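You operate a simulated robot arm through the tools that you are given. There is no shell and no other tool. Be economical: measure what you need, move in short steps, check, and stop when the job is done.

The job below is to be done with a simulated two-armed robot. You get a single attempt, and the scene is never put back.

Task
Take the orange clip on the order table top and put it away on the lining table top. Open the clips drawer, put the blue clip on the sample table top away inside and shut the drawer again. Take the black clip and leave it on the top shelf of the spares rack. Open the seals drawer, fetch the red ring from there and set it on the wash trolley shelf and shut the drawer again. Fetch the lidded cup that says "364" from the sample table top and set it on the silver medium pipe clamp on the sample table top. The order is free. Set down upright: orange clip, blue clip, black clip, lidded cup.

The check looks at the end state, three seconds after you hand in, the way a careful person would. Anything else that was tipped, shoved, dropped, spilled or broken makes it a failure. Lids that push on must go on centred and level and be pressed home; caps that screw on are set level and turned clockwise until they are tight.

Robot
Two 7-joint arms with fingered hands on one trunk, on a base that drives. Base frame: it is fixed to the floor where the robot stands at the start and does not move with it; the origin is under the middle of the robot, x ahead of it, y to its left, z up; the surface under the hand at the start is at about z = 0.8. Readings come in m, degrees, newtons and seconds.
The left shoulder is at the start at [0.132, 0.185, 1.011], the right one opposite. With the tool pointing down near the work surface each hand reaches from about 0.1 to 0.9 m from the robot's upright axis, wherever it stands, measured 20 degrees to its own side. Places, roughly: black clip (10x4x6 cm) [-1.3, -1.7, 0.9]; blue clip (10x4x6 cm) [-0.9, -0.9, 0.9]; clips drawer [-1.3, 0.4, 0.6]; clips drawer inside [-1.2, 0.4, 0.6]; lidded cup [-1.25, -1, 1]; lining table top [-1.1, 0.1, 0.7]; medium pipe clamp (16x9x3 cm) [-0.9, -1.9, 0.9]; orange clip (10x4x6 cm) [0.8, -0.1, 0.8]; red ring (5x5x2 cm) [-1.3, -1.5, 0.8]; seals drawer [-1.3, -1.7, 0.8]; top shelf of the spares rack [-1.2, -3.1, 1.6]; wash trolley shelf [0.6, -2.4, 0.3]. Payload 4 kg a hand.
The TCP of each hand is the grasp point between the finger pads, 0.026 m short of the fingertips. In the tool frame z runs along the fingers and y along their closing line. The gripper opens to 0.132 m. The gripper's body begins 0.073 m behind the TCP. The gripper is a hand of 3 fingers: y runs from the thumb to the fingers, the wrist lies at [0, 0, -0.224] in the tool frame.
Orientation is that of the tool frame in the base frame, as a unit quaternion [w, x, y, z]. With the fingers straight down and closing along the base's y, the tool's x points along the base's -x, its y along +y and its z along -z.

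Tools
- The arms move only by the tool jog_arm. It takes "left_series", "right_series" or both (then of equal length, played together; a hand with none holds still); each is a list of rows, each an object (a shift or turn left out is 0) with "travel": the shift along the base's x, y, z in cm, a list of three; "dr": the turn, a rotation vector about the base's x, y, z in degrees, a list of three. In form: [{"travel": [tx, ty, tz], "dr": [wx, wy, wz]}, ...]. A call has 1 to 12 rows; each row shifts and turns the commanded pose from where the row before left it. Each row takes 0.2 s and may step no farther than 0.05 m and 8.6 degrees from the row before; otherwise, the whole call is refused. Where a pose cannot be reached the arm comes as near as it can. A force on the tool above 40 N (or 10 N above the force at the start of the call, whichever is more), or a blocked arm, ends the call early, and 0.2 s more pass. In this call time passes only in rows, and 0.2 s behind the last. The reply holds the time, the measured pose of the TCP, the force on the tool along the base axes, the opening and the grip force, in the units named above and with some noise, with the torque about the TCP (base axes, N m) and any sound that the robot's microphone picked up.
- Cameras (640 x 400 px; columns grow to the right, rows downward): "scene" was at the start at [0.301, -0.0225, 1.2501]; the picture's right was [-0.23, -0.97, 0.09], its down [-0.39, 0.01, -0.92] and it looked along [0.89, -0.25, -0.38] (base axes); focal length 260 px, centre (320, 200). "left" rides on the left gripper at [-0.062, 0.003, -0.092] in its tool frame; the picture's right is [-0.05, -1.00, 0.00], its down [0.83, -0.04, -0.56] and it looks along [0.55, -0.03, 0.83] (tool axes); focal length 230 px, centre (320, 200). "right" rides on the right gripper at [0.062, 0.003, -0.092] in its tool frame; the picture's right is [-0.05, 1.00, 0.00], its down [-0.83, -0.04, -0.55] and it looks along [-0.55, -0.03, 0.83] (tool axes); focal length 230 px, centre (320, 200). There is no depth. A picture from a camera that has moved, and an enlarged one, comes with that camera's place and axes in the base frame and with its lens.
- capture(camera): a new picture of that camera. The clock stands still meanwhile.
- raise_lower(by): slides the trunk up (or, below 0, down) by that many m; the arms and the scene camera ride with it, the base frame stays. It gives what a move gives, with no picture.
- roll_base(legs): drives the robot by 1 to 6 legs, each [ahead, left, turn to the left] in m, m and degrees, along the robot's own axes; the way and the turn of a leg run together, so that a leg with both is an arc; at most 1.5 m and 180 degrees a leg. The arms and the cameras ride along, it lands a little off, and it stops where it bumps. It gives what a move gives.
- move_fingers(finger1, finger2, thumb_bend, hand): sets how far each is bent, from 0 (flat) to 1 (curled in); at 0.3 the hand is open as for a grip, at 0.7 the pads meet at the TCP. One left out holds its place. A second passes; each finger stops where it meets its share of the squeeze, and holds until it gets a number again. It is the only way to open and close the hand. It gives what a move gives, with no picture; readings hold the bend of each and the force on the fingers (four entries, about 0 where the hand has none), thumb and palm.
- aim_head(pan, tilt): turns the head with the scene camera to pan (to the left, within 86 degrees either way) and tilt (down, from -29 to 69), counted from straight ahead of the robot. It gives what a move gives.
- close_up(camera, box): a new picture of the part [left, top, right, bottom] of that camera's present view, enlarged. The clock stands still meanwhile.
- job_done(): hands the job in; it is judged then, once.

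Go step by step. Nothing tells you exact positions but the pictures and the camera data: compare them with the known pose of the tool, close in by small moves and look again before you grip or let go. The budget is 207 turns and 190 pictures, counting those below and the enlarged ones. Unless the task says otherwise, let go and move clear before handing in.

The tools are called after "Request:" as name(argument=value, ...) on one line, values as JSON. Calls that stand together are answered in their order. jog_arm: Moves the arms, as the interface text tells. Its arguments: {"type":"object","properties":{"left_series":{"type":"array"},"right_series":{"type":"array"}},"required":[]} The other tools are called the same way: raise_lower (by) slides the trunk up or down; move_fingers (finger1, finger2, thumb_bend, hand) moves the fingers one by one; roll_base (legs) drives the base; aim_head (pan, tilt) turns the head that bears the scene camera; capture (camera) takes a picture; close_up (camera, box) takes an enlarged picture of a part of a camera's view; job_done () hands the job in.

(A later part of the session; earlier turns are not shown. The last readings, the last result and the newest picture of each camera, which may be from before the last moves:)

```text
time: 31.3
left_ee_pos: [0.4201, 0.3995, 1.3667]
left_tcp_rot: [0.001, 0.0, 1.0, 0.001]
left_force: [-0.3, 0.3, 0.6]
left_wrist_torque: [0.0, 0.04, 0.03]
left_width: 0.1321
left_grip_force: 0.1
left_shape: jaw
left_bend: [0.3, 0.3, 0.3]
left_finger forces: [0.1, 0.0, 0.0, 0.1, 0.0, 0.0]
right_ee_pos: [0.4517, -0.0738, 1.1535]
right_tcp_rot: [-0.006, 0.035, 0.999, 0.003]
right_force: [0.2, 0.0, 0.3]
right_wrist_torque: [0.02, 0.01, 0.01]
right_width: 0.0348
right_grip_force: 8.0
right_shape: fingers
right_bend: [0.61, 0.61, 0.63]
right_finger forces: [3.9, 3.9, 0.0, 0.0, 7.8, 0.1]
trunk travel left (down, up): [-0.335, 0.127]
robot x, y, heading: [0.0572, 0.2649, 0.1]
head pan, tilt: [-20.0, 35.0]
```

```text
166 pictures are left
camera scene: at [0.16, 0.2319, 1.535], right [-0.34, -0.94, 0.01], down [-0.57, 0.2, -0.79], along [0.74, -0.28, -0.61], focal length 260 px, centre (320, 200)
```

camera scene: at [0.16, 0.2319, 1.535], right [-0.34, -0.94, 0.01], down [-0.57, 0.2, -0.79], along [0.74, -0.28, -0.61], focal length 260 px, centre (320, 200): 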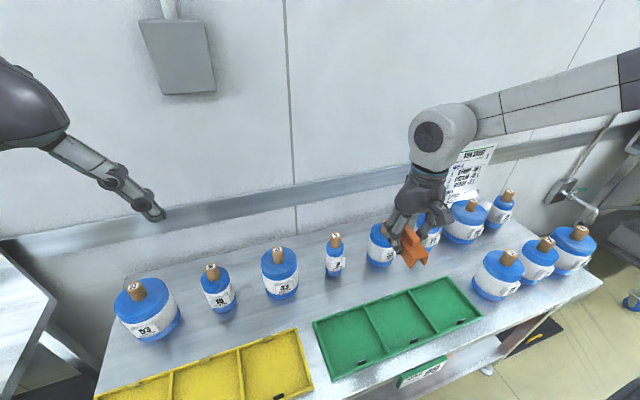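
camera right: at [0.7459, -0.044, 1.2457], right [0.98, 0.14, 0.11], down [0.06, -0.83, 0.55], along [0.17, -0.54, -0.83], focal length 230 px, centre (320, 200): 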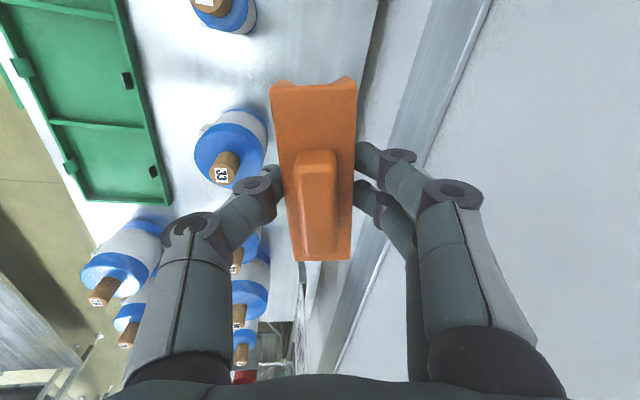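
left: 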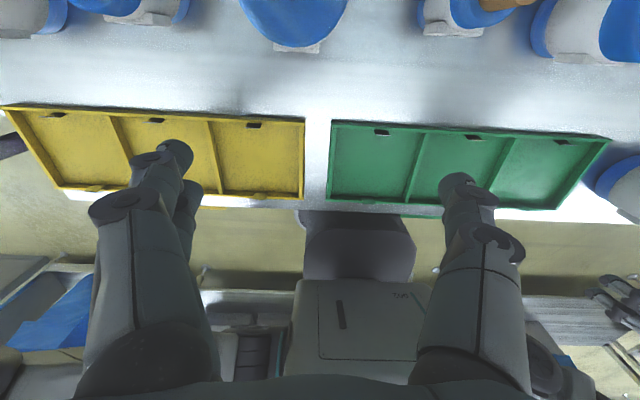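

Clip held level. I'll back away from the table and turn, looking at the room behind in steps.

Request:
roll_base(legs=[[-0.35, 0, 0], [0, 0, 90]])

Request:
aim_head(pan=60, tilt=25)

Request:
capture(camera="scene")

Request:
aim_head(pan=0, tilt=20)

Request:
capture(camera="scene")

```text
time: 37.3
left_ee_pos: [-0.4197, 0.6203, 1.3653]
left_tcp_rot: [0.001, -0.703, 0.711, 0.001]
left_force: [-0.1, 0.9, 0.1]
left_wrist_torque: [0.0, 0.02, 0.03]
left_width: 0.1319
left_grip_force: 0.0
left_shape: jaw
left_bend: [0.3, 0.3, 0.3]
left_finger forces: [0.0, 0.1, 0.0, 0.0, 0.1, 0.0]
right_ee_pos: [0.0515, 0.6484, 1.1539]
right_tcp_rot: [-0.006, -0.679, 0.734, -0.001]
right_force: [-0.1, -0.1, -0.2]
right_wrist_torque: [0.0, -0.03, -0.01]
right_width: 0.0348
right_grip_force: 7.6
right_shape: fingers
right_bend: [0.61, 0.61, 0.63]
right_finger forces: [3.9, 3.9, 0.0, 0.1, 7.7, 0.1]
trunk travel left (down, up): [-0.335, 0.127]
robot x, y, heading: [-0.2832, 0.2617, 89.6]
head pan, tilt: [-20.0, 35.0]
```

```text
time: 38.9
left_ee_pos: [-0.4196, 0.6213, 1.3652]
left_tcp_rot: [0.001, -0.704, 0.711, 0.001]
left_force: [-0.2, -0.1, -0.1]
left_wrist_torque: [0.03, 0.0, 0.02]
left_width: 0.132
left_grip_force: 0.1
left_shape: jaw
left_bend: [0.3, 0.3, 0.3]
left_finger forces: [0.0, 0.0, 0.1, 0.0, 0.0, 0.0]
right_ee_pos: [0.0523, 0.6486, 1.1544]
right_tcp_rot: [-0.006, -0.679, 0.734, -0.002]
right_force: [-0.1, -0.3, 0.0]
right_wrist_torque: [0.02, -0.04, 0.0]
right_width: 0.0348
right_grip_force: 7.6
right_shape: fingers
right_bend: [0.61, 0.61, 0.63]
right_finger forces: [3.9, 3.9, 0.0, 0.0, 7.7, 0.1]
trunk travel left (down, up): [-0.335, 0.127]
robot x, y, heading: [-0.2862, 0.2591, 89.2]
head pan, tilt: [60.0, 25.0]
```

```text
165 pictures are left
camera scene: at [-0.3646, 0.3237, 1.5524], right [0.51, 0.86, -0.04], down [0.36, -0.25, -0.9], along [-0.78, 0.44, -0.44], focal length 260 px, centre (320, 200)
```

scene: 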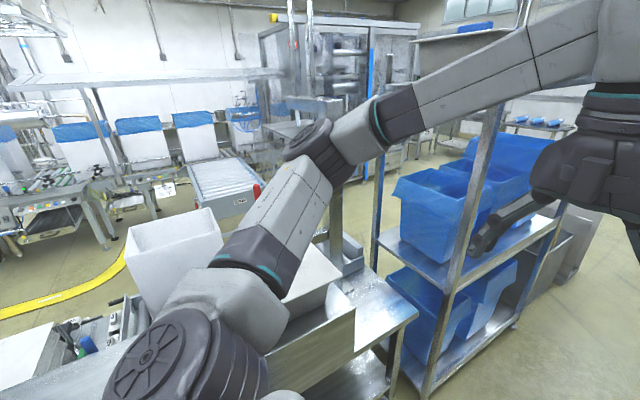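

```text
time: 40.2
left_ee_pos: [-0.4197, 0.6207, 1.3661]
left_tcp_rot: [0.001, -0.703, 0.711, 0.0]
left_force: [-0.3, 0.3, -0.6]
left_wrist_torque: [0.04, -0.01, -0.03]
left_width: 0.1317
left_grip_force: 0.0
left_shape: jaw
left_bend: [0.3, 0.3, 0.3]
left_finger forces: [0.0, 0.1, 0.0, 0.0, 0.0, 0.1]
right_ee_pos: [0.0532, 0.6485, 1.1529]
right_tcp_rot: [-0.006, -0.679, 0.734, -0.003]
right_force: [0.4, 0.9, -0.4]
right_wrist_torque: [0.0, 0.0, -0.01]
right_width: 0.0347
right_grip_force: 7.6
right_shape: fingers
right_bend: [0.61, 0.61, 0.63]
right_finger forces: [3.9, 3.9, 0.0, 0.0, 7.8, 0.0]
trunk travel left (down, up): [-0.335, 0.127]
robot x, y, heading: [-0.287, 0.2598, 89.4]
head pan, tilt: [0.0, 20.0]
```

```text
164 pictures are left
camera scene: at [-0.2846, 0.3703, 1.5584], right [1.0, -0.01, 0.0], down [0.0, -0.38, -0.92], along [0.01, 0.92, -0.38], focal length 260 px, centre (320, 200)
```

scene: 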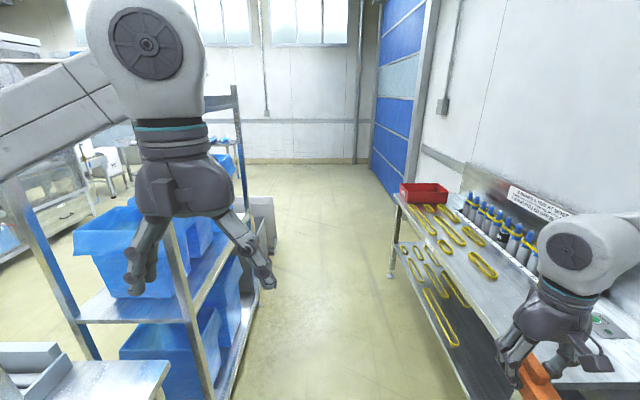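

Turning further left to face the lining table, after strafing right a little for space.

Request:
roll_base(legs=[[0, -0.2, 0], [0, 0, 90]])

Request:
aim_head(pan=0, tilt=35)

Request:
capture(camera="scene")

Request:
aim_head(pan=70, tilt=20)

Request:
capture(camera="scene")

```text
time: 45.6
left_ee_pos: [-0.4451, 0.1249, 1.3658]
left_tcp_rot: [0.0, 1.0, -0.005, 0.0]
left_force: [0.4, 0.0, 0.0]
left_wrist_torque: [0.0, 0.01, 0.05]
left_width: 0.1321
left_grip_force: 0.1
left_shape: jaw
left_bend: [0.3, 0.3, 0.3]
left_finger forces: [0.1, 0.0, 0.0, 0.0, 0.0, 0.0]
right_ee_pos: [-0.4724, 0.5986, 1.1545]
right_tcp_rot: [0.003, 0.999, -0.04, 0.006]
right_force: [0.0, 0.9, 0.1]
right_wrist_torque: [0.01, -0.01, -0.01]
right_width: 0.0346
right_grip_force: 7.7
right_shape: fingers
right_bend: [0.61, 0.61, 0.63]
right_finger forces: [3.8, 3.6, 0.1, 0.1, 7.5, 0.0]
trunk travel left (down, up): [-0.335, 0.127]
robot x, y, heading: [-0.0844, 0.2603, 179.4]
head pan, tilt: [0.0, 20.0]
```

```text
time: 46.4
left_ee_pos: [-0.4451, 0.1262, 1.3672]
left_tcp_rot: [0.0, 1.0, -0.005, -0.001]
left_force: [-0.2, 0.2, 1.0]
left_wrist_torque: [0.01, -0.01, -0.01]
left_width: 0.1321
left_grip_force: 0.0
left_shape: jaw
left_bend: [0.3, 0.3, 0.3]
left_finger forces: [0.0, 0.0, 0.0, 0.0, 0.0, 0.1]
right_ee_pos: [-0.4726, 0.5986, 1.1539]
right_tcp_rot: [0.003, 0.999, -0.04, 0.005]
right_force: [-0.2, -0.8, -0.3]
right_wrist_torque: [0.0, -0.03, -0.01]
right_width: 0.0345
right_grip_force: 7.8
right_shape: fingers
right_bend: [0.61, 0.61, 0.63]
right_finger forces: [3.8, 3.7, 0.0, 0.0, 7.6, 0.0]
trunk travel left (down, up): [-0.335, 0.127]
robot x, y, heading: [-0.0833, 0.2618, 179.6]
head pan, tilt: [0.0, 35.0]
```

```text
163 pictures are left
camera scene: at [-0.1876, 0.2609, 1.5349], right [0.01, 1.0, 0.0], down [0.61, -0.01, -0.79], along [-0.79, 0.01, -0.61], focal length 260 px, centre (320, 200)
```

scene: 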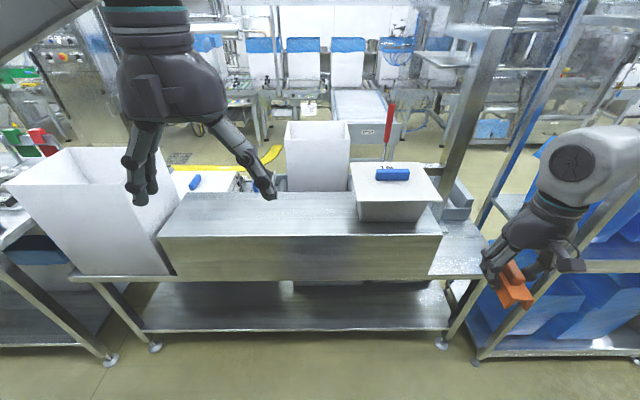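

```text
time: 47.8
left_ee_pos: [-0.4457, 0.1266, 1.3658]
left_tcp_rot: [0.0, 1.0, -0.005, 0.0]
left_force: [0.3, 0.3, -0.3]
left_wrist_torque: [0.0, 0.05, 0.03]
left_width: 0.1318
left_grip_force: 0.2
left_shape: jaw
left_bend: [0.3, 0.3, 0.3]
left_finger forces: [0.0, 0.0, 0.0, 0.0, 0.1, 0.0]
right_ee_pos: [-0.4723, 0.5999, 1.1542]
right_tcp_rot: [0.002, 0.999, -0.039, 0.006]
right_force: [0.4, -1.0, -0.8]
right_wrist_torque: [-0.03, -0.01, 0.03]
right_width: 0.0348
right_grip_force: 7.7
right_shape: fingers
right_bend: [0.61, 0.61, 0.63]
right_finger forces: [3.9, 3.7, 0.0, 0.1, 7.6, 0.0]
trunk travel left (down, up): [-0.335, 0.127]
robot x, y, heading: [-0.088, 0.2574, 179.7]
head pan, tilt: [70.0, 20.0]
```

```text
162 pictures are left
camera scene: at [-0.1334, 0.173, 1.5611], right [-0.94, 0.35, -0.04], down [0.16, 0.32, -0.93], along [-0.32, -0.88, -0.36], focal length 260 px, centre (320, 200)
```

scene: 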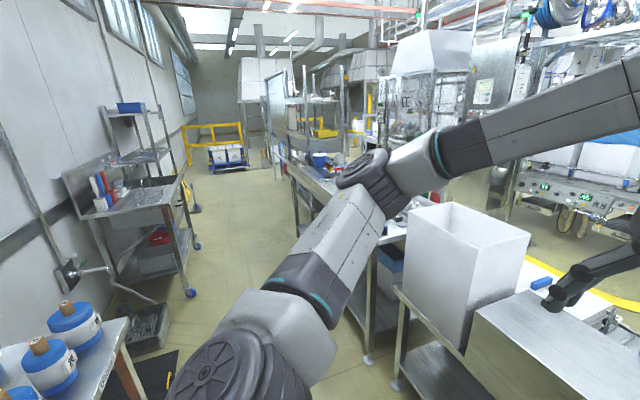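

The lining table carries white bins and a long steel housing; the drawers may open on the far side. I'll raise the trunk and zoom for detail.

Request:
raise_lower(by=0.12)

Request:
jog_arm(left_series=[{"travel": [3, -3, 0]}, {"travel": [3, -3, 0]}, {"travel": [2, -3, 0]}, {"travel": [0, -3, 0]}, {"travel": [0, -3, 0]}])

Request:
aim_head(pan=5, tilt=30)

Request:
capture(camera="scene")

Request:
close_up(camera="scene", box=[200, 100, 480, 275])

```text
time: 49.3
left_ee_pos: [-0.4454, 0.1263, 1.4863]
left_tcp_rot: [0.0, 1.0, -0.005, -0.002]
left_force: [0.7, -0.3, -0.1]
left_wrist_torque: [0.01, 0.0, 0.03]
left_width: 0.1319
left_grip_force: 0.0
left_shape: jaw
left_bend: [0.3, 0.3, 0.3]
left_finger forces: [0.0, 0.0, 0.0, 0.0, 0.0, 0.1]
right_ee_pos: [-0.471, 0.5984, 1.2739]
right_tcp_rot: [0.003, 0.999, -0.039, 0.007]
right_force: [-0.4, -0.5, -0.4]
right_wrist_torque: [-0.03, -0.01, 0.02]
right_width: 0.0346
right_grip_force: 6.6
right_shape: fingers
right_bend: [0.61, 0.61, 0.63]
right_finger forces: [3.8, 3.8, 0.1, 0.0, 7.6, 0.0]
trunk travel left (down, up): [-0.455, 0.007]
robot x, y, heading: [-0.0836, 0.2618, 179.4]
head pan, tilt: [70.0, 20.0]
```

```text
time: 50.5
left_ee_pos: [-0.3642, -0.0254, 1.485]
left_tcp_rot: [-0.001, 1.0, -0.006, -0.002]
left_force: [-1.3, -0.3, 0.7]
left_wrist_torque: [0.02, 0.02, -0.02]
left_width: 0.1318
left_grip_force: 0.0
left_shape: jaw
left_bend: [0.3, 0.3, 0.3]
left_finger forces: [0.0, 0.1, 0.1, 0.0, 0.1, 0.0]
right_ee_pos: [-0.4712, 0.5978, 1.2752]
right_tcp_rot: [0.002, 0.999, -0.038, 0.006]
right_force: [0.5, 0.0, -0.6]
right_wrist_torque: [-0.01, -0.05, -0.02]
right_width: 0.0348
right_grip_force: 8.0
right_shape: fingers
right_bend: [0.61, 0.61, 0.63]
right_finger forces: [3.8, 3.9, 0.0, 0.1, 7.6, 0.0]
trunk travel left (down, up): [-0.455, 0.007]
robot x, y, heading: [-0.0848, 0.2605, 179.4]
head pan, tilt: [70.0, 20.0]
```

```text
time: 51.8
left_ee_pos: [-0.3644, -0.0241, 1.4846]
left_tcp_rot: [-0.001, 1.0, -0.005, 0.0]
left_force: [-0.5, 0.3, 0.0]
left_wrist_torque: [0.01, 0.0, -0.03]
left_width: 0.1318
left_grip_force: 0.1
left_shape: jaw
left_bend: [0.3, 0.3, 0.3]
left_finger forces: [0.0, 0.0, 0.0, 0.0, 0.0, 0.0]
right_ee_pos: [-0.4718, 0.5991, 1.2748]
right_tcp_rot: [0.003, 0.999, -0.04, 0.006]
right_force: [0.1, 0.3, 0.6]
right_wrist_torque: [0.01, 0.03, 0.02]
right_width: 0.0347
right_grip_force: 7.5
right_shape: fingers
right_bend: [0.61, 0.61, 0.63]
right_finger forces: [3.7, 3.8, 0.0, 0.1, 7.6, 0.1]
trunk travel left (down, up): [-0.455, 0.007]
robot x, y, heading: [-0.0859, 0.2593, 179.4]
head pan, tilt: [5.0, 30.0]
```

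```text
161 pictures are left
camera scene: at [-0.1655, 0.2524, 1.6682], right [-0.08, 1.0, 0.0], down [0.5, 0.04, -0.87], along [-0.86, -0.07, -0.5], focal length 260 px, centre (320, 200)
```

scene: 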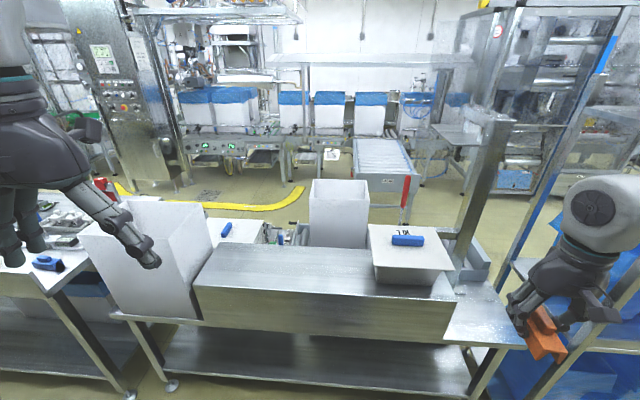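

```text
2.29 times, centred on (340, 188) of scene
camera zoom: at [-0.1655, 0.2524, 1.6682], right [-0.08, 1.0, 0.0], down [0.5, 0.04, -0.87], along [-0.86, -0.07, -0.5], focal length 595 px, centre (274, 229)
```

zoom: 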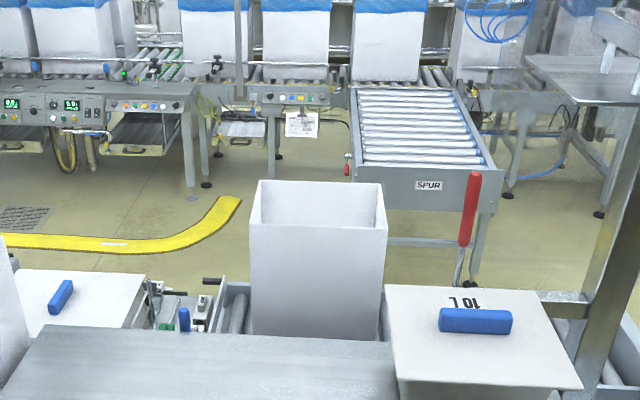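

The deck spot lies behind the steel housing and the drawers likely open on the far side. First I'll move along the aisle to the sample table to pick the blue clip with the left hand on the way.

Request:
roll_base(legs=[[0, 1.1, 0]])

Request:
aim_head(pan=0, tilt=35)

Request:
capture(camera="scene")

Request:
aim_head(pan=50, tilt=30)

Request:
capture(camera="scene")

```text
time: 57.5
left_ee_pos: [-0.3691, -1.1354, 1.4852]
left_tcp_rot: [0.0, 1.0, -0.001, -0.001]
left_force: [0.2, 0.4, 0.0]
left_wrist_torque: [-0.01, 0.0, -0.03]
left_width: 0.132
left_grip_force: 0.0
left_shape: jaw
left_bend: [0.3, 0.3, 0.3]
left_finger forces: [0.0, 0.0, 0.1, 0.1, 0.0, 0.1]
right_ee_pos: [-0.482, -0.5119, 1.2733]
right_tcp_rot: [0.003, 0.999, -0.035, 0.006]
right_force: [0.4, 1.1, -0.6]
right_wrist_torque: [-0.03, -0.01, -0.01]
right_width: 0.0346
right_grip_force: 7.8
right_shape: fingers
right_bend: [0.61, 0.61, 0.63]
right_finger forces: [3.8, 3.7, 0.0, 0.1, 7.6, 0.0]
trunk travel left (down, up): [-0.455, 0.007]
robot x, y, heading: [-0.0901, -0.852, 179.9]
head pan, tilt: [5.0, 30.0]
```

```text
time: 58.2
left_ee_pos: [-0.3697, -1.1367, 1.4844]
left_tcp_rot: [0.0, 1.0, -0.002, -0.001]
left_force: [-0.7, 0.7, 0.3]
left_wrist_torque: [-0.04, 0.02, -0.02]
left_width: 0.132
left_grip_force: 0.0
left_shape: jaw
left_bend: [0.3, 0.3, 0.3]
left_finger forces: [0.0, 0.0, 0.0, 0.0, 0.0, 0.0]
right_ee_pos: [-0.4824, -0.5143, 1.2736]
right_tcp_rot: [0.003, 0.999, -0.035, 0.006]
right_force: [-0.2, 0.6, -0.4]
right_wrist_torque: [0.01, 0.0, 0.0]
right_width: 0.0345
right_grip_force: 7.9
right_shape: fingers
right_bend: [0.61, 0.61, 0.63]
right_finger forces: [3.8, 3.8, 0.1, 0.1, 7.6, 0.1]
trunk travel left (down, up): [-0.455, 0.007]
robot x, y, heading: [-0.0927, -0.8439, 179.7]
head pan, tilt: [0.0, 35.0]
```

```text
159 pictures are left
camera scene: at [-0.1695, -0.8498, 1.6604], right [0.0, 1.0, 0.0], down [0.57, 0.0, -0.82], along [-0.82, 0.0, -0.57], focal length 260 px, centre (320, 200)
```

scene: 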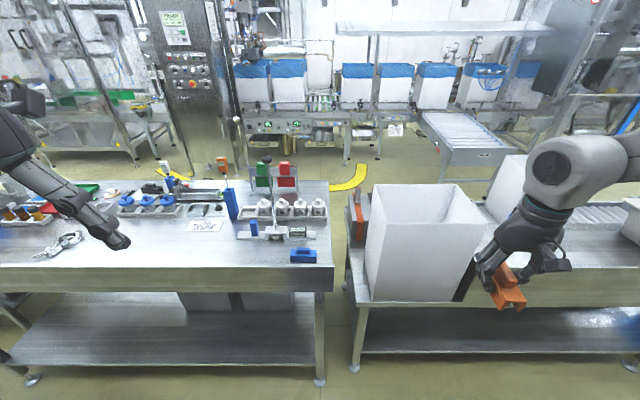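

```text
time: 59.3
left_ee_pos: [-0.3687, -1.1367, 1.4849]
left_tcp_rot: [0.0, 1.0, -0.001, -0.001]
left_force: [0.4, 0.1, -1.1]
left_wrist_torque: [-0.02, 0.01, 0.02]
left_width: 0.1322
left_grip_force: 0.1
left_shape: jaw
left_bend: [0.3, 0.3, 0.3]
left_finger forces: [0.0, 0.1, 0.0, 0.0, 0.0, 0.0]
right_ee_pos: [-0.4808, -0.5146, 1.2735]
right_tcp_rot: [0.003, 0.999, -0.034, 0.006]
right_force: [-0.2, 0.0, -0.5]
right_wrist_torque: [0.0, -0.01, -0.03]
right_width: 0.0346
right_grip_force: 8.1
right_shape: fingers
right_bend: [0.61, 0.61, 0.63]
right_finger forces: [3.8, 3.8, 0.1, 0.1, 7.5, 0.0]
trunk travel left (down, up): [-0.455, 0.007]
robot x, y, heading: [-0.0962, -0.8497, 179.8]
head pan, tilt: [50.0, 30.0]
```

```text
158 pictures are left
camera scene: at [-0.1397, -0.9193, 1.6682], right [-0.76, 0.64, 0.0], down [0.32, 0.38, -0.87], along [-0.56, -0.66, -0.5], focal length 260 px, centre (320, 200)
```

scene: 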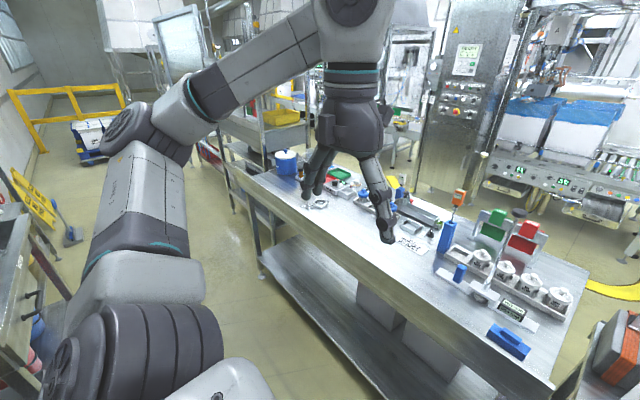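

The blue clip is at about [-0.87, -0.92], with cups and gadgets behind it. Zooming in on the table.

Request:
aim_head(pan=0, tilt=35)

Request:
close_up(camera="scene", box=[220, 150, 340, 275])

Request:
close_up(camera="scene", box=[0, 130, 240, 280])

```text
time: 60.5
left_ee_pos: [-0.369, -1.136, 1.4844]
left_tcp_rot: [0.001, 1.0, -0.002, -0.002]
left_force: [0.0, 0.0, -0.7]
left_wrist_torque: [0.01, 0.02, -0.03]
left_width: 0.132
left_grip_force: 0.0
left_shape: jaw
left_bend: [0.3, 0.3, 0.3]
left_finger forces: [0.1, 0.0, 0.0, 0.1, 0.0, 0.0]
right_ee_pos: [-0.4804, -0.5154, 1.2743]
right_tcp_rot: [0.003, 0.999, -0.034, 0.007]
right_force: [0.1, 0.0, -0.4]
right_wrist_torque: [0.03, -0.01, 0.01]
right_width: 0.0345
right_grip_force: 7.4
right_shape: fingers
right_bend: [0.61, 0.61, 0.63]
right_finger forces: [3.9, 3.8, 0.0, 0.0, 7.6, 0.0]
trunk travel left (down, up): [-0.455, 0.007]
robot x, y, heading: [-0.0907, -0.8522, 179.9]
head pan, tilt: [0.0, 35.0]
```

```text
3.20 times, centred on (280, 212) of scene
camera zoom: at [-0.1695, -0.8503, 1.6604], right [0.0, 1.0, 0.0], down [0.57, 0.0, -0.82], along [-0.82, 0.0, -0.57], focal length 833 px, centre (448, 160)
```

zoom: 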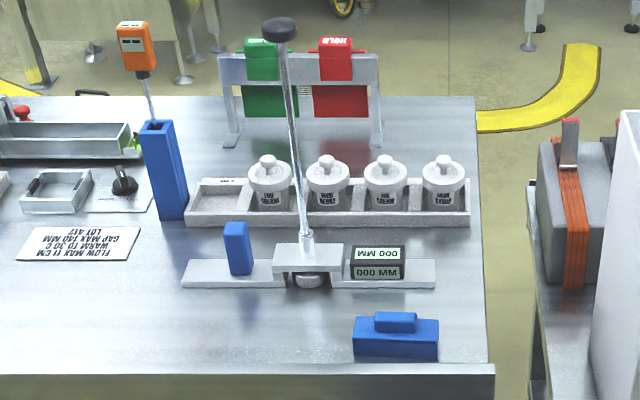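

```text
2.67 times, centred on (120, 205) of scene
camera zoom: at [-0.1695, -0.8503, 1.6604], right [0.0, 1.0, 0.0], down [0.57, 0.0, -0.82], along [-0.82, 0.0, -0.57], focal length 694 px, centre (853, 187)
```

zoom: 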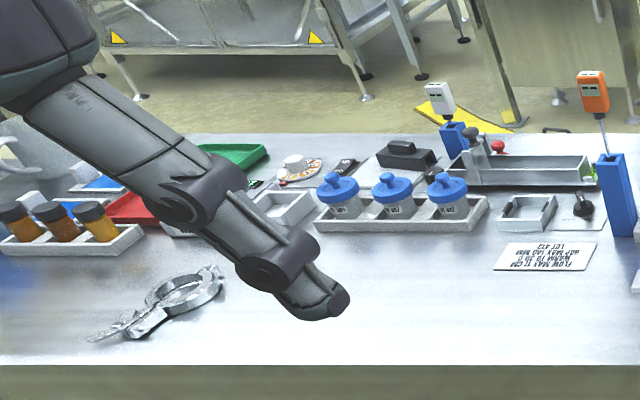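

The blue clip is at about [-0.895, -0.914] with its long axis along y, table top near 0.87. I'll position the base for a left-hand pick, pull the right hand in and lower the trunk.

Request:
jog_arm(right_series=[{"travel": [3, 0, 0]}, {"travel": [3, 0, 0]}, {"travel": [3, 0, 0]}])

Request:
roll_base(legs=[[0.17, -0.22, 0]])

Request:
raise_lower(by=-0.2)

Request:
jog_arm(left_series=[{"travel": [0, 0, 0], "dr": [0, 0, 8.2]}, {"travel": [0, 0, 0], "dr": [0, 0, 8.2]}, {"travel": [-2, 0, 0], "dr": [0, 0, 8.2]}, {"travel": [-3, 0, 0], "dr": [0, 0, 8.2]}, {"travel": [-3, 0, 0], "dr": [0, 0, 8.2]}, {"travel": [-4, 0, 0], "dr": [0, 0, 8.2]}, {"travel": [-4, 0, 0], "dr": [0, 0, 8.2]}, {"travel": [-4, 0, 0], "dr": [0, 0, 8.2]}, {"travel": [-4, 0, 0], "dr": [0, 0, 8.2]}, {"travel": [-4, 0, 0], "dr": [0, 0, 8.2]}, {"travel": [0, 0, 0], "dr": [0, 0, 8.0]}])

Request:
capture(camera="left")

Request:
capture(camera="scene")

```text
time: 61.3
left_ee_pos: [-0.3671, -1.1368, 1.4841]
left_tcp_rot: [-0.001, 1.0, -0.001, -0.001]
left_force: [0.3, 0.1, 0.7]
left_wrist_torque: [-0.04, 0.05, 0.03]
left_width: 0.1317
left_grip_force: 0.1
left_shape: jaw
left_bend: [0.3, 0.3, 0.3]
left_finger forces: [0.1, 0.1, 0.0, 0.0, 0.0, 0.0]
right_ee_pos: [-0.3901, -0.5139, 1.2736]
right_tcp_rot: [0.003, 0.999, -0.035, 0.005]
right_force: [-0.2, -0.3, 0.1]
right_wrist_torque: [-0.02, 0.01, -0.01]
right_width: 0.0343
right_grip_force: 7.4
right_shape: fingers
right_bend: [0.61, 0.61, 0.63]
right_finger forces: [3.8, 3.7, 0.0, 0.0, 7.7, 0.1]
trunk travel left (down, up): [-0.455, 0.007]
robot x, y, heading: [-0.0924, -0.8494, 179.9]
head pan, tilt: [0.0, 35.0]
```

```text
time: 63.3
left_ee_pos: [-0.5375, -0.9167, 1.4843]
left_tcp_rot: [-0.002, 1.0, -0.003, -0.002]
left_force: [0.6, 0.2, 1.1]
left_wrist_torque: [0.0, 0.03, -0.04]
left_width: 0.1319
left_grip_force: 0.1
left_shape: jaw
left_bend: [0.3, 0.3, 0.3]
left_finger forces: [0.0, 0.1, 0.1, 0.0, 0.0, 0.0]
right_ee_pos: [-0.558, -0.2948, 1.2735]
right_tcp_rot: [0.003, 0.999, -0.037, 0.005]
right_force: [-0.2, 0.3, -0.6]
right_wrist_torque: [0.04, 0.03, -0.04]
right_width: 0.0344
right_grip_force: 7.9
right_shape: fingers
right_bend: [0.61, 0.61, 0.63]
right_finger forces: [3.8, 3.6, 0.0, 0.0, 7.6, 0.0]
trunk travel left (down, up): [-0.455, 0.007]
robot x, y, heading: [-0.2626, -0.6283, 179.8]
head pan, tilt: [0.0, 35.0]
```

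```text
time: 65.5
left_ee_pos: [-0.5376, -0.9146, 1.2847]
left_tcp_rot: [-0.001, 1.0, -0.003, -0.001]
left_force: [0.7, -0.3, 0.5]
left_wrist_torque: [0.0, 0.0, -0.01]
left_width: 0.1318
left_grip_force: 0.1
left_shape: jaw
left_bend: [0.3, 0.3, 0.3]
left_finger forces: [0.0, 0.0, 0.0, 0.0, 0.1, 0.0]
right_ee_pos: [-0.5584, -0.2918, 1.0728]
right_tcp_rot: [0.003, 0.999, -0.037, 0.005]
right_force: [0.7, -0.2, 0.9]
right_wrist_torque: [0.02, -0.02, 0.0]
right_width: 0.0345
right_grip_force: 7.9
right_shape: fingers
right_bend: [0.61, 0.61, 0.63]
right_finger forces: [3.8, 3.8, 0.1, 0.0, 7.7, 0.0]
trunk travel left (down, up): [-0.255, 0.207]
robot x, y, heading: [-0.2579, -0.6307, 179.7]
head pan, tilt: [0.0, 35.0]
```

```text
time: 67.8
left_ee_pos: [-0.8177, -0.9144, 1.2853]
left_tcp_rot: [0.001, 0.708, 0.707, -0.001]
left_force: [-0.1, 0.2, 0.2]
left_wrist_torque: [0.0, -0.03, -0.01]
left_width: 0.1319
left_grip_force: 0.0
left_shape: jaw
left_bend: [0.3, 0.3, 0.3]
left_finger forces: [0.0, 0.0, 0.0, 0.1, 0.1, 0.1]
right_ee_pos: [-0.5592, -0.2909, 1.0735]
right_tcp_rot: [0.002, 0.999, -0.037, 0.005]
right_force: [0.4, 0.4, -0.1]
right_wrist_torque: [0.0, 0.01, 0.03]
right_width: 0.0343
right_grip_force: 7.7
right_shape: fingers
right_bend: [0.61, 0.61, 0.63]
right_finger forces: [3.9, 3.7, 0.0, 0.1, 7.6, 0.1]
trunk travel left (down, up): [-0.255, 0.207]
robot x, y, heading: [-0.2584, -0.6297, 179.5]
head pan, tilt: [0.0, 35.0]
```

```text
155 pictures are left
camera left: at [-0.8143, -0.9752, 1.3774], right [-1.0, -0.05, 0.0], down [-0.04, 0.83, 0.55], along [-0.03, 0.55, -0.83], focal length 230 px, centre (320, 200)
```

left: 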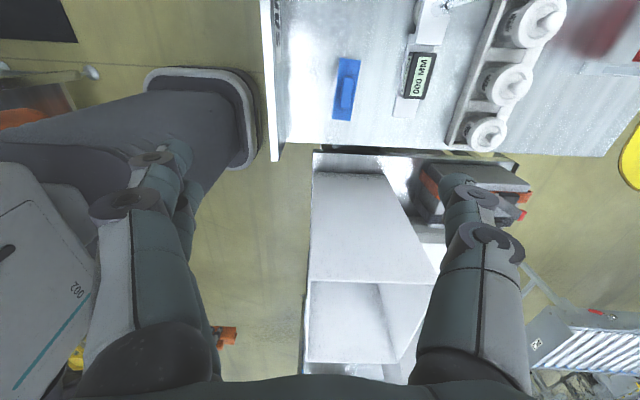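

```text
154 pictures are left
camera scene: at [-0.3998, -0.6279, 1.4452], right [0.0, 1.0, 0.0], down [0.66, 0.0, -0.75], along [-0.75, 0.0, -0.66], focal length 260 px, centre (320, 200)
```

scene: 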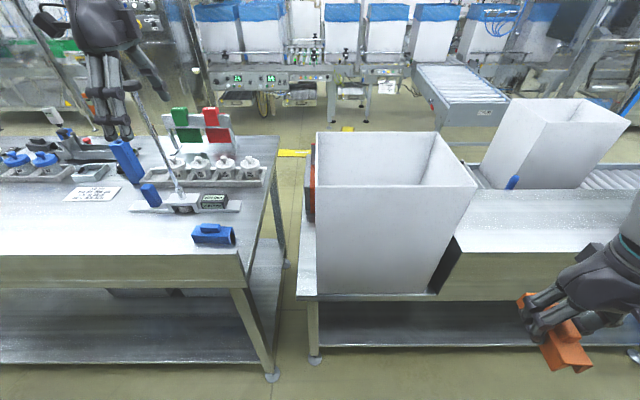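

The blue clip triangulates to about [-0.865, -0.912] with the table near 0.895. Pre-shape and descend above it.

Request:
move_fingers(hand="left", finger1=0.42, finger2=0.42, thumb_bend=0.42)

Request:
jog_arm(left_series=[{"travel": [-2.4, 0.1, -3]}, {"travel": [-2.3, 0.1, -3]}, {"travel": [0, 0, -4]}, {"travel": [0, 0, -4]}, {"travel": [0, 0, -4]}, {"travel": [0, 0, -4]}, {"travel": [0, 0, -4]}])

Request:
capture(camera="left")

```text
time: 68.8
left_ee_pos: [-0.8184, -0.9143, 1.2844]
left_tcp_rot: [0.001, 0.709, 0.705, -0.001]
left_force: [-0.5, -0.5, 0.2]
left_wrist_torque: [0.01, 0.0, 0.0]
left_width: 0.0954
left_grip_force: 0.0
left_shape: fingers
left_bend: [0.42, 0.42, 0.42]
left_finger forces: [0.0, 0.1, 0.0, 0.0, 0.0, 0.0]
right_ee_pos: [-0.5604, -0.292, 1.0724]
right_tcp_rot: [0.002, 0.999, -0.037, 0.007]
right_force: [0.0, 0.6, -0.8]
right_wrist_torque: [0.05, 0.01, 0.01]
right_width: 0.0346
right_grip_force: 7.2
right_shape: fingers
right_bend: [0.61, 0.61, 0.63]
right_finger forces: [3.8, 3.7, 0.1, 0.1, 7.6, 0.0]
trunk travel left (down, up): [-0.255, 0.207]
robot x, y, heading: [-0.2633, -0.6266, 179.9]
head pan, tilt: [0.0, 35.0]
```

```text
time: 70.5
left_ee_pos: [-0.8665, -0.9108, 1.0227]
left_tcp_rot: [0.0, 0.709, 0.705, -0.001]
left_force: [-0.4, 0.7, -0.7]
left_wrist_torque: [0.01, 0.01, -0.02]
left_width: 0.0955
left_grip_force: 0.1
left_shape: fingers
left_bend: [0.42, 0.42, 0.42]
left_finger forces: [0.1, 0.0, 0.0, 0.1, 0.0, 0.0]
right_ee_pos: [-0.5612, -0.2916, 1.0728]
right_tcp_rot: [0.003, 0.999, -0.036, 0.006]
right_force: [-0.3, -0.5, 0.1]
right_wrist_torque: [0.01, -0.04, 0.04]
right_width: 0.0345
right_grip_force: 7.5
right_shape: fingers
right_bend: [0.61, 0.61, 0.63]
right_finger forces: [3.8, 3.7, 0.0, 0.0, 7.7, 0.1]
trunk travel left (down, up): [-0.255, 0.207]
robot x, y, heading: [-0.2593, -0.6291, 179.8]
head pan, tilt: [0.0, 35.0]
```

```text
153 pictures are left
camera left: at [-0.8631, -0.9716, 1.1135], right [-1.0, -0.05, 0.0], down [-0.04, 0.83, 0.55], along [-0.03, 0.55, -0.83], focal length 230 px, centre (320, 200)
```

left: 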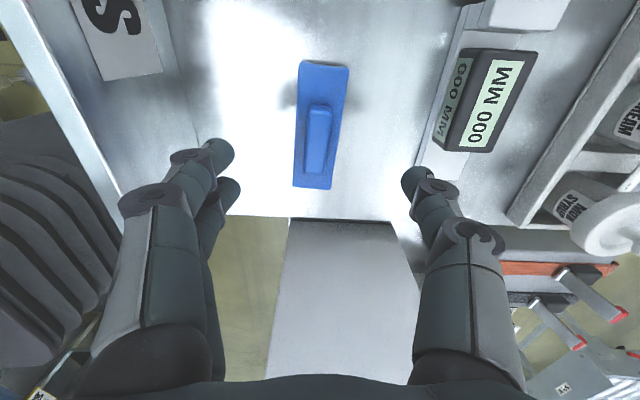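

Small corrections: yaw -4°, and shift slightly. Then descend to 0.932.

Request:
jog_arm(left_series=[{"travel": [0.2, -0.4, -3], "dr": [0, 0, -4]}, {"travel": [0, 0, -3]}, {"travel": [0, 0, -3]}])

Request:
capture(camera="left")

```text
time: 71.2
left_ee_pos: [-0.8637, -0.9135, 0.9345]
left_tcp_rot: [0.0, 0.733, 0.68, -0.002]
left_force: [-1.0, -0.4, 0.4]
left_wrist_torque: [0.02, -0.04, 0.03]
left_width: 0.0953
left_grip_force: 0.0
left_shape: fingers
left_bend: [0.42, 0.42, 0.42]
left_finger forces: [0.0, 0.1, 0.0, 0.0, 0.0, 0.0]
right_ee_pos: [-0.5593, -0.2916, 1.0718]
right_tcp_rot: [0.003, 0.999, -0.036, 0.006]
right_force: [-0.6, 1.3, 0.1]
right_wrist_torque: [0.0, 0.02, -0.02]
right_width: 0.0346
right_grip_force: 7.3
right_shape: fingers
right_bend: [0.61, 0.61, 0.63]
right_finger forces: [3.8, 3.7, 0.0, 0.1, 7.6, 0.1]
trunk travel left (down, up): [-0.255, 0.207]
robot x, y, heading: [-0.2654, -0.6272, 180.0]
head pan, tilt: [0.0, 35.0]
```

```text
152 pictures are left
camera left: at [-0.8655, -0.9756, 1.0258], right [-1.0, 0.02, 0.0], down [0.02, 0.83, 0.55], along [0.01, 0.55, -0.83], focal length 230 px, centre (320, 200)
```

left: 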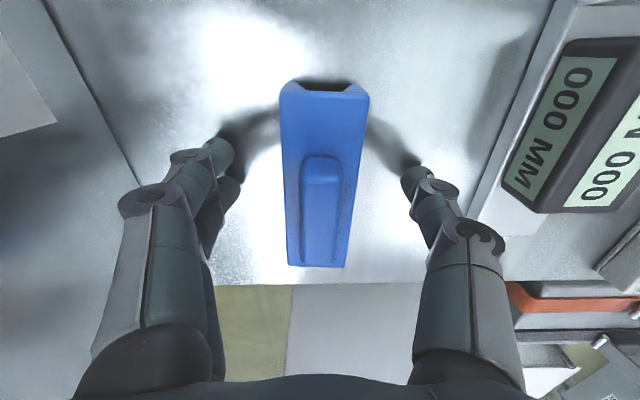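

Straddled and aligned. Closing.

Request:
move_fingers(hand="left", finger1=0.66, finger2=0.66, thumb_bend=0.66)

Request:
jog_arm(left_series=[{"travel": [0, 0, 3]}, {"travel": [0, 0, 4]}, {"travel": [0, 0, 4]}, {"travel": [0, 0, 4]}, {"travel": [0, 0, 4]}, {"travel": [2, 0, 3]}, {"travel": [4, 0, 0]}, {"travel": [4, 0, 0]}, {"travel": [4, 0, 0]}, {"travel": [4, 0, 0]}, {"travel": [4, 0, 0]}])

Request:
capture(camera="left")

Request:
capture(camera="scene")

```text
time: 72.2
left_ee_pos: [-0.8631, -0.9139, 0.9349]
left_tcp_rot: [0.0, 0.733, 0.68, -0.001]
left_force: [-0.2, 0.0, 0.9]
left_wrist_torque: [-0.03, -0.02, 0.0]
left_width: 0.0349
left_grip_force: 8.0
left_shape: fingers
left_bend: [0.6, 0.61, 0.62]
left_finger forces: [4.2, 4.0, 0.1, 0.1, 8.1, 0.0]
right_ee_pos: [-0.5606, -0.2907, 1.0727]
right_tcp_rot: [0.002, 0.999, -0.037, 0.006]
right_force: [0.0, 0.6, -0.3]
right_wrist_torque: [0.02, 0.0, -0.03]
right_width: 0.0346
right_grip_force: 7.2
right_shape: fingers
right_bend: [0.61, 0.61, 0.63]
right_finger forces: [3.7, 3.8, 0.1, 0.0, 7.6, 0.0]
trunk travel left (down, up): [-0.255, 0.207]
robot x, y, heading: [-0.2616, -0.6296, 179.7]
head pan, tilt: [0.0, 35.0]
```

```text
time: 74.7
left_ee_pos: [-0.6437, -0.9176, 1.1547]
left_tcp_rot: [0.0, 0.733, 0.68, -0.001]
left_force: [-0.5, 0.4, 0.2]
left_wrist_torque: [-0.06, 0.02, 0.0]
left_width: 0.0348
left_grip_force: 8.2
left_shape: fingers
left_bend: [0.61, 0.61, 0.62]
left_finger forces: [4.0, 3.9, 0.0, 0.0, 8.1, 0.0]
right_ee_pos: [-0.5594, -0.2915, 1.0719]
right_tcp_rot: [0.003, 0.999, -0.037, 0.006]
right_force: [-0.2, -0.2, -0.7]
right_wrist_torque: [0.02, 0.02, 0.02]
right_width: 0.0345
right_grip_force: 8.0
right_shape: fingers
right_bend: [0.61, 0.61, 0.63]
right_finger forces: [3.8, 3.8, 0.1, 0.0, 7.6, 0.0]
trunk travel left (down, up): [-0.255, 0.207]
robot x, y, heading: [-0.2624, -0.6269, 179.8]
head pan, tilt: [0.0, 35.0]
```

```text
151 pictures are left
camera left: at [-0.6451, -0.9784, 1.246], right [-1.0, 0.02, 0.0], down [0.02, 0.83, 0.55], along [0.01, 0.55, -0.83], focal length 230 px, centre (320, 200)
```

left: 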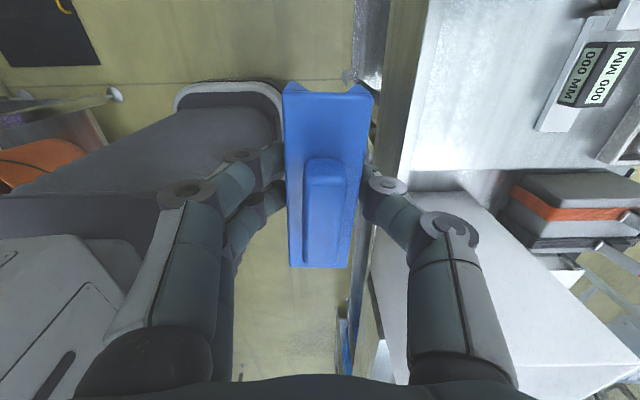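

```text
150 pictures are left
camera scene: at [-0.3993, -0.6276, 1.4453], right [0.0, 1.0, 0.0], down [0.66, 0.0, -0.75], along [-0.75, 0.0, -0.66], focal length 260 px, centre (320, 200)
```

scene: 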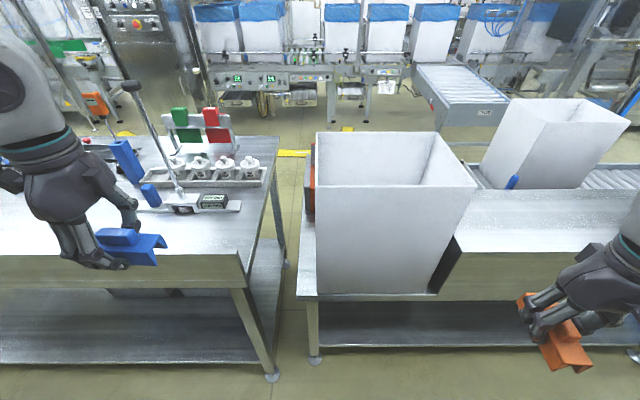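

Both clips held. Now drive down the aisle to get around the sample table; look at the gap at its end.

Request:
roll_base(legs=[[-0.12, 0, 0], [0, 1.4, 0]])

Request:
aim_head(pan=45, tilt=25)

Request:
capture(camera="scene")

Request:
aim_head(pan=0, tilt=35)

Request:
capture(camera="scene")

```text
time: 82.6
left_ee_pos: [-0.5441, -2.3326, 1.1546]
left_tcp_rot: [0.0, 0.738, 0.675, -0.001]
left_force: [0.1, 0.0, -1.0]
left_wrist_torque: [-0.02, 0.0, -0.02]
left_width: 0.0349
left_grip_force: 8.1
left_shape: fingers
left_bend: [0.61, 0.61, 0.62]
left_finger forces: [4.0, 3.9, 0.1, 0.1, 8.0, 0.1]
right_ee_pos: [-0.4477, -1.7072, 1.0734]
right_tcp_rot: [0.003, 0.999, -0.045, 0.007]
right_force: [-0.3, 0.3, 0.2]
right_wrist_torque: [0.01, 0.01, -0.01]
right_width: 0.0346
right_grip_force: 7.6
right_shape: fingers
right_bend: [0.61, 0.61, 0.63]
right_finger forces: [3.8, 3.9, 0.1, 0.1, 7.6, 0.0]
trunk travel left (down, up): [-0.255, 0.207]
robot x, y, heading: [-0.1545, -2.0497, 178.8]
head pan, tilt: [0.0, 35.0]
```

```text
time: 83.7
left_ee_pos: [-0.5435, -2.3333, 1.1536]
left_tcp_rot: [0.0, 0.739, 0.674, -0.001]
left_force: [0.7, 0.8, 0.3]
left_wrist_torque: [-0.04, 0.0, -0.01]
left_width: 0.0351
left_grip_force: 7.9
left_shape: fingers
left_bend: [0.61, 0.61, 0.62]
left_finger forces: [4.0, 3.9, 0.0, 0.0, 8.0, 0.0]
right_ee_pos: [-0.4474, -1.7085, 1.0725]
right_tcp_rot: [0.002, 0.999, -0.043, 0.006]
right_force: [-0.4, 0.4, 0.2]
right_wrist_torque: [0.0, -0.03, 0.01]
right_width: 0.0344
right_grip_force: 7.5
right_shape: fingers
right_bend: [0.61, 0.61, 0.63]
right_finger forces: [3.8, 3.7, 0.0, 0.1, 7.5, 0.1]
trunk travel left (down, up): [-0.255, 0.207]
robot x, y, heading: [-0.1539, -2.0496, 178.9]
head pan, tilt: [45.0, 25.0]
```

```text
149 pictures are left
camera scene: at [-0.2741, -2.1122, 1.4633], right [-0.69, 0.72, -0.08], down [0.4, 0.29, -0.87], along [-0.6, -0.63, -0.49], focal length 260 px, centre (320, 200)
```

scene: 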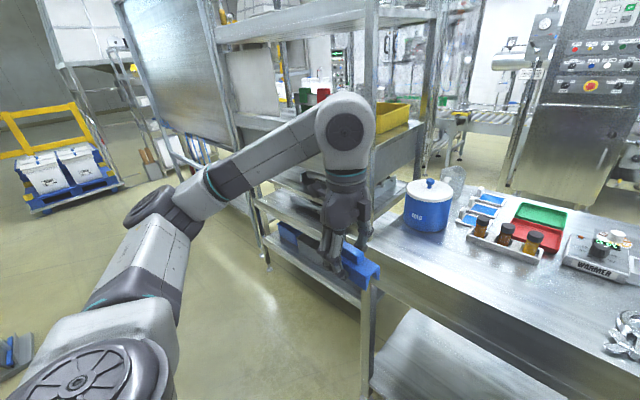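

```text
time: 84.8
left_ee_pos: [-0.5434, -2.3323, 1.1532]
left_tcp_rot: [0.001, 0.738, 0.675, 0.0]
left_force: [-0.1, -0.2, -0.2]
left_wrist_torque: [0.0, 0.02, 0.03]
left_width: 0.0348
left_grip_force: 7.8
left_shape: fingers
left_bend: [0.61, 0.61, 0.62]
left_finger forces: [3.9, 3.9, 0.0, 0.0, 7.9, 0.0]
right_ee_pos: [-0.4477, -1.7095, 1.0728]
right_tcp_rot: [0.002, 0.999, -0.045, 0.005]
right_force: [-1.0, -0.3, -0.3]
right_wrist_torque: [-0.02, 0.02, 0.0]
right_width: 0.0345
right_grip_force: 7.9
right_shape: fingers
right_bend: [0.61, 0.61, 0.63]
right_finger forces: [3.8, 3.7, 0.0, 0.1, 7.6, 0.1]
trunk travel left (down, up): [-0.255, 0.207]
robot x, y, heading: [-0.1557, -2.0495, 179.0]
head pan, tilt: [0.0, 35.0]
```

```text
148 pictures are left
camera scene: at [-0.2938, -2.0468, 1.4451], right [0.02, 1.0, 0.0], down [0.66, -0.01, -0.75], along [-0.75, 0.01, -0.66], focal length 260 px, centre (320, 200)
```

scene: 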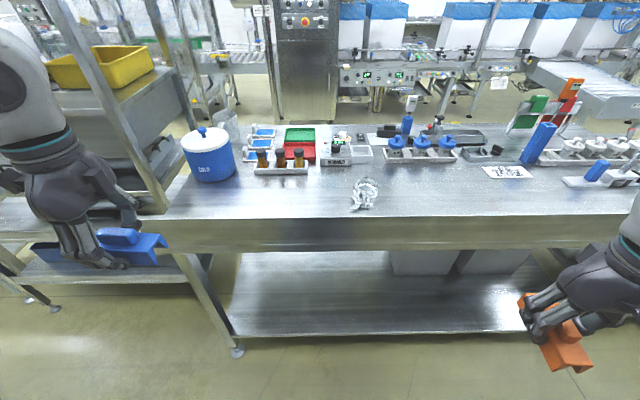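

The spares rack adjoins the sample table, so the nearer way round to the far side is past the north end of the blue-bin rack. I'll strafe north and look.

Request:
roll_base(legs=[[-0.05, 0, 1], [0, -1.5, 0], [0, -1.5, 0]])

Request:
aim_head(pan=-60, tilt=25)

Request:
capture(camera="scene")

```text
time: 99.8
left_ee_pos: [-0.5231, 0.6635, 1.154]
left_tcp_rot: [0.0, 0.725, 0.689, -0.001]
left_force: [-0.4, 0.5, -0.1]
left_wrist_torque: [0.0, -0.01, 0.01]
left_width: 0.0349
left_grip_force: 7.7
left_shape: fingers
left_bend: [0.61, 0.61, 0.62]
left_finger forces: [4.0, 3.9, 0.1, 0.0, 8.0, 0.0]
right_ee_pos: [-0.4526, 1.2904, 1.0727]
right_tcp_rot: [0.002, 1.0, -0.026, 0.005]
right_force: [-1.2, 0.1, -1.0]
right_wrist_torque: [0.0, -0.04, -0.02]
right_width: 0.0348
right_grip_force: 7.4
right_shape: fingers
right_bend: [0.61, 0.61, 0.63]
right_finger forces: [3.8, 3.7, 0.0, 0.1, 7.6, 0.0]
trunk travel left (down, up): [-0.255, 0.207]
robot x, y, heading: [-0.146, 0.9644, -179.1]
head pan, tilt: [0.0, 35.0]
```

```text
time: 101.1
left_ee_pos: [-0.5252, 0.6628, 1.1542]
left_tcp_rot: [-0.001, 0.726, 0.688, -0.002]
left_force: [-0.5, 0.3, -0.5]
left_wrist_torque: [-0.02, -0.01, 0.01]
left_width: 0.0349
left_grip_force: 8.4
left_shape: fingers
left_bend: [0.61, 0.61, 0.62]
left_finger forces: [4.1, 3.9, 0.0, 0.1, 8.0, 0.0]
right_ee_pos: [-0.4517, 1.2909, 1.0721]
right_tcp_rot: [0.003, 1.0, -0.026, 0.006]
right_force: [-0.5, 0.0, -0.2]
right_wrist_torque: [-0.02, -0.04, -0.03]
right_width: 0.0345
right_grip_force: 7.5
right_shape: fingers
right_bend: [0.61, 0.61, 0.63]
right_finger forces: [3.8, 3.7, 0.1, 0.0, 7.5, 0.0]
trunk travel left (down, up): [-0.255, 0.207]
robot x, y, heading: [-0.1452, 0.9589, -178.8]
head pan, tilt: [-60.0, 25.0]
```

```text
147 pictures are left
camera scene: at [-0.2467, 1.0387, 1.4654], right [0.85, 0.52, 0.1], down [0.32, -0.36, -0.88], along [-0.42, 0.78, -0.47], focal length 260 px, centre (320, 200)
```

scene: 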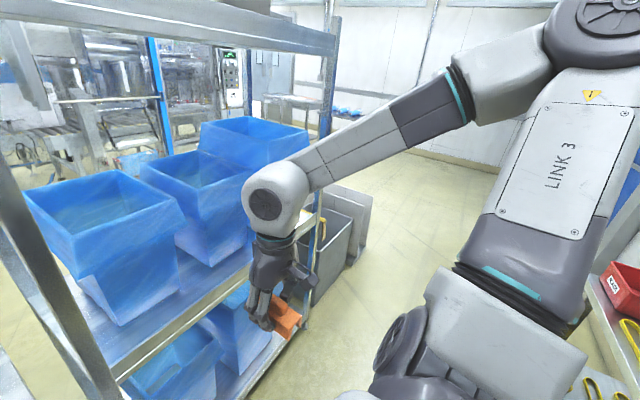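

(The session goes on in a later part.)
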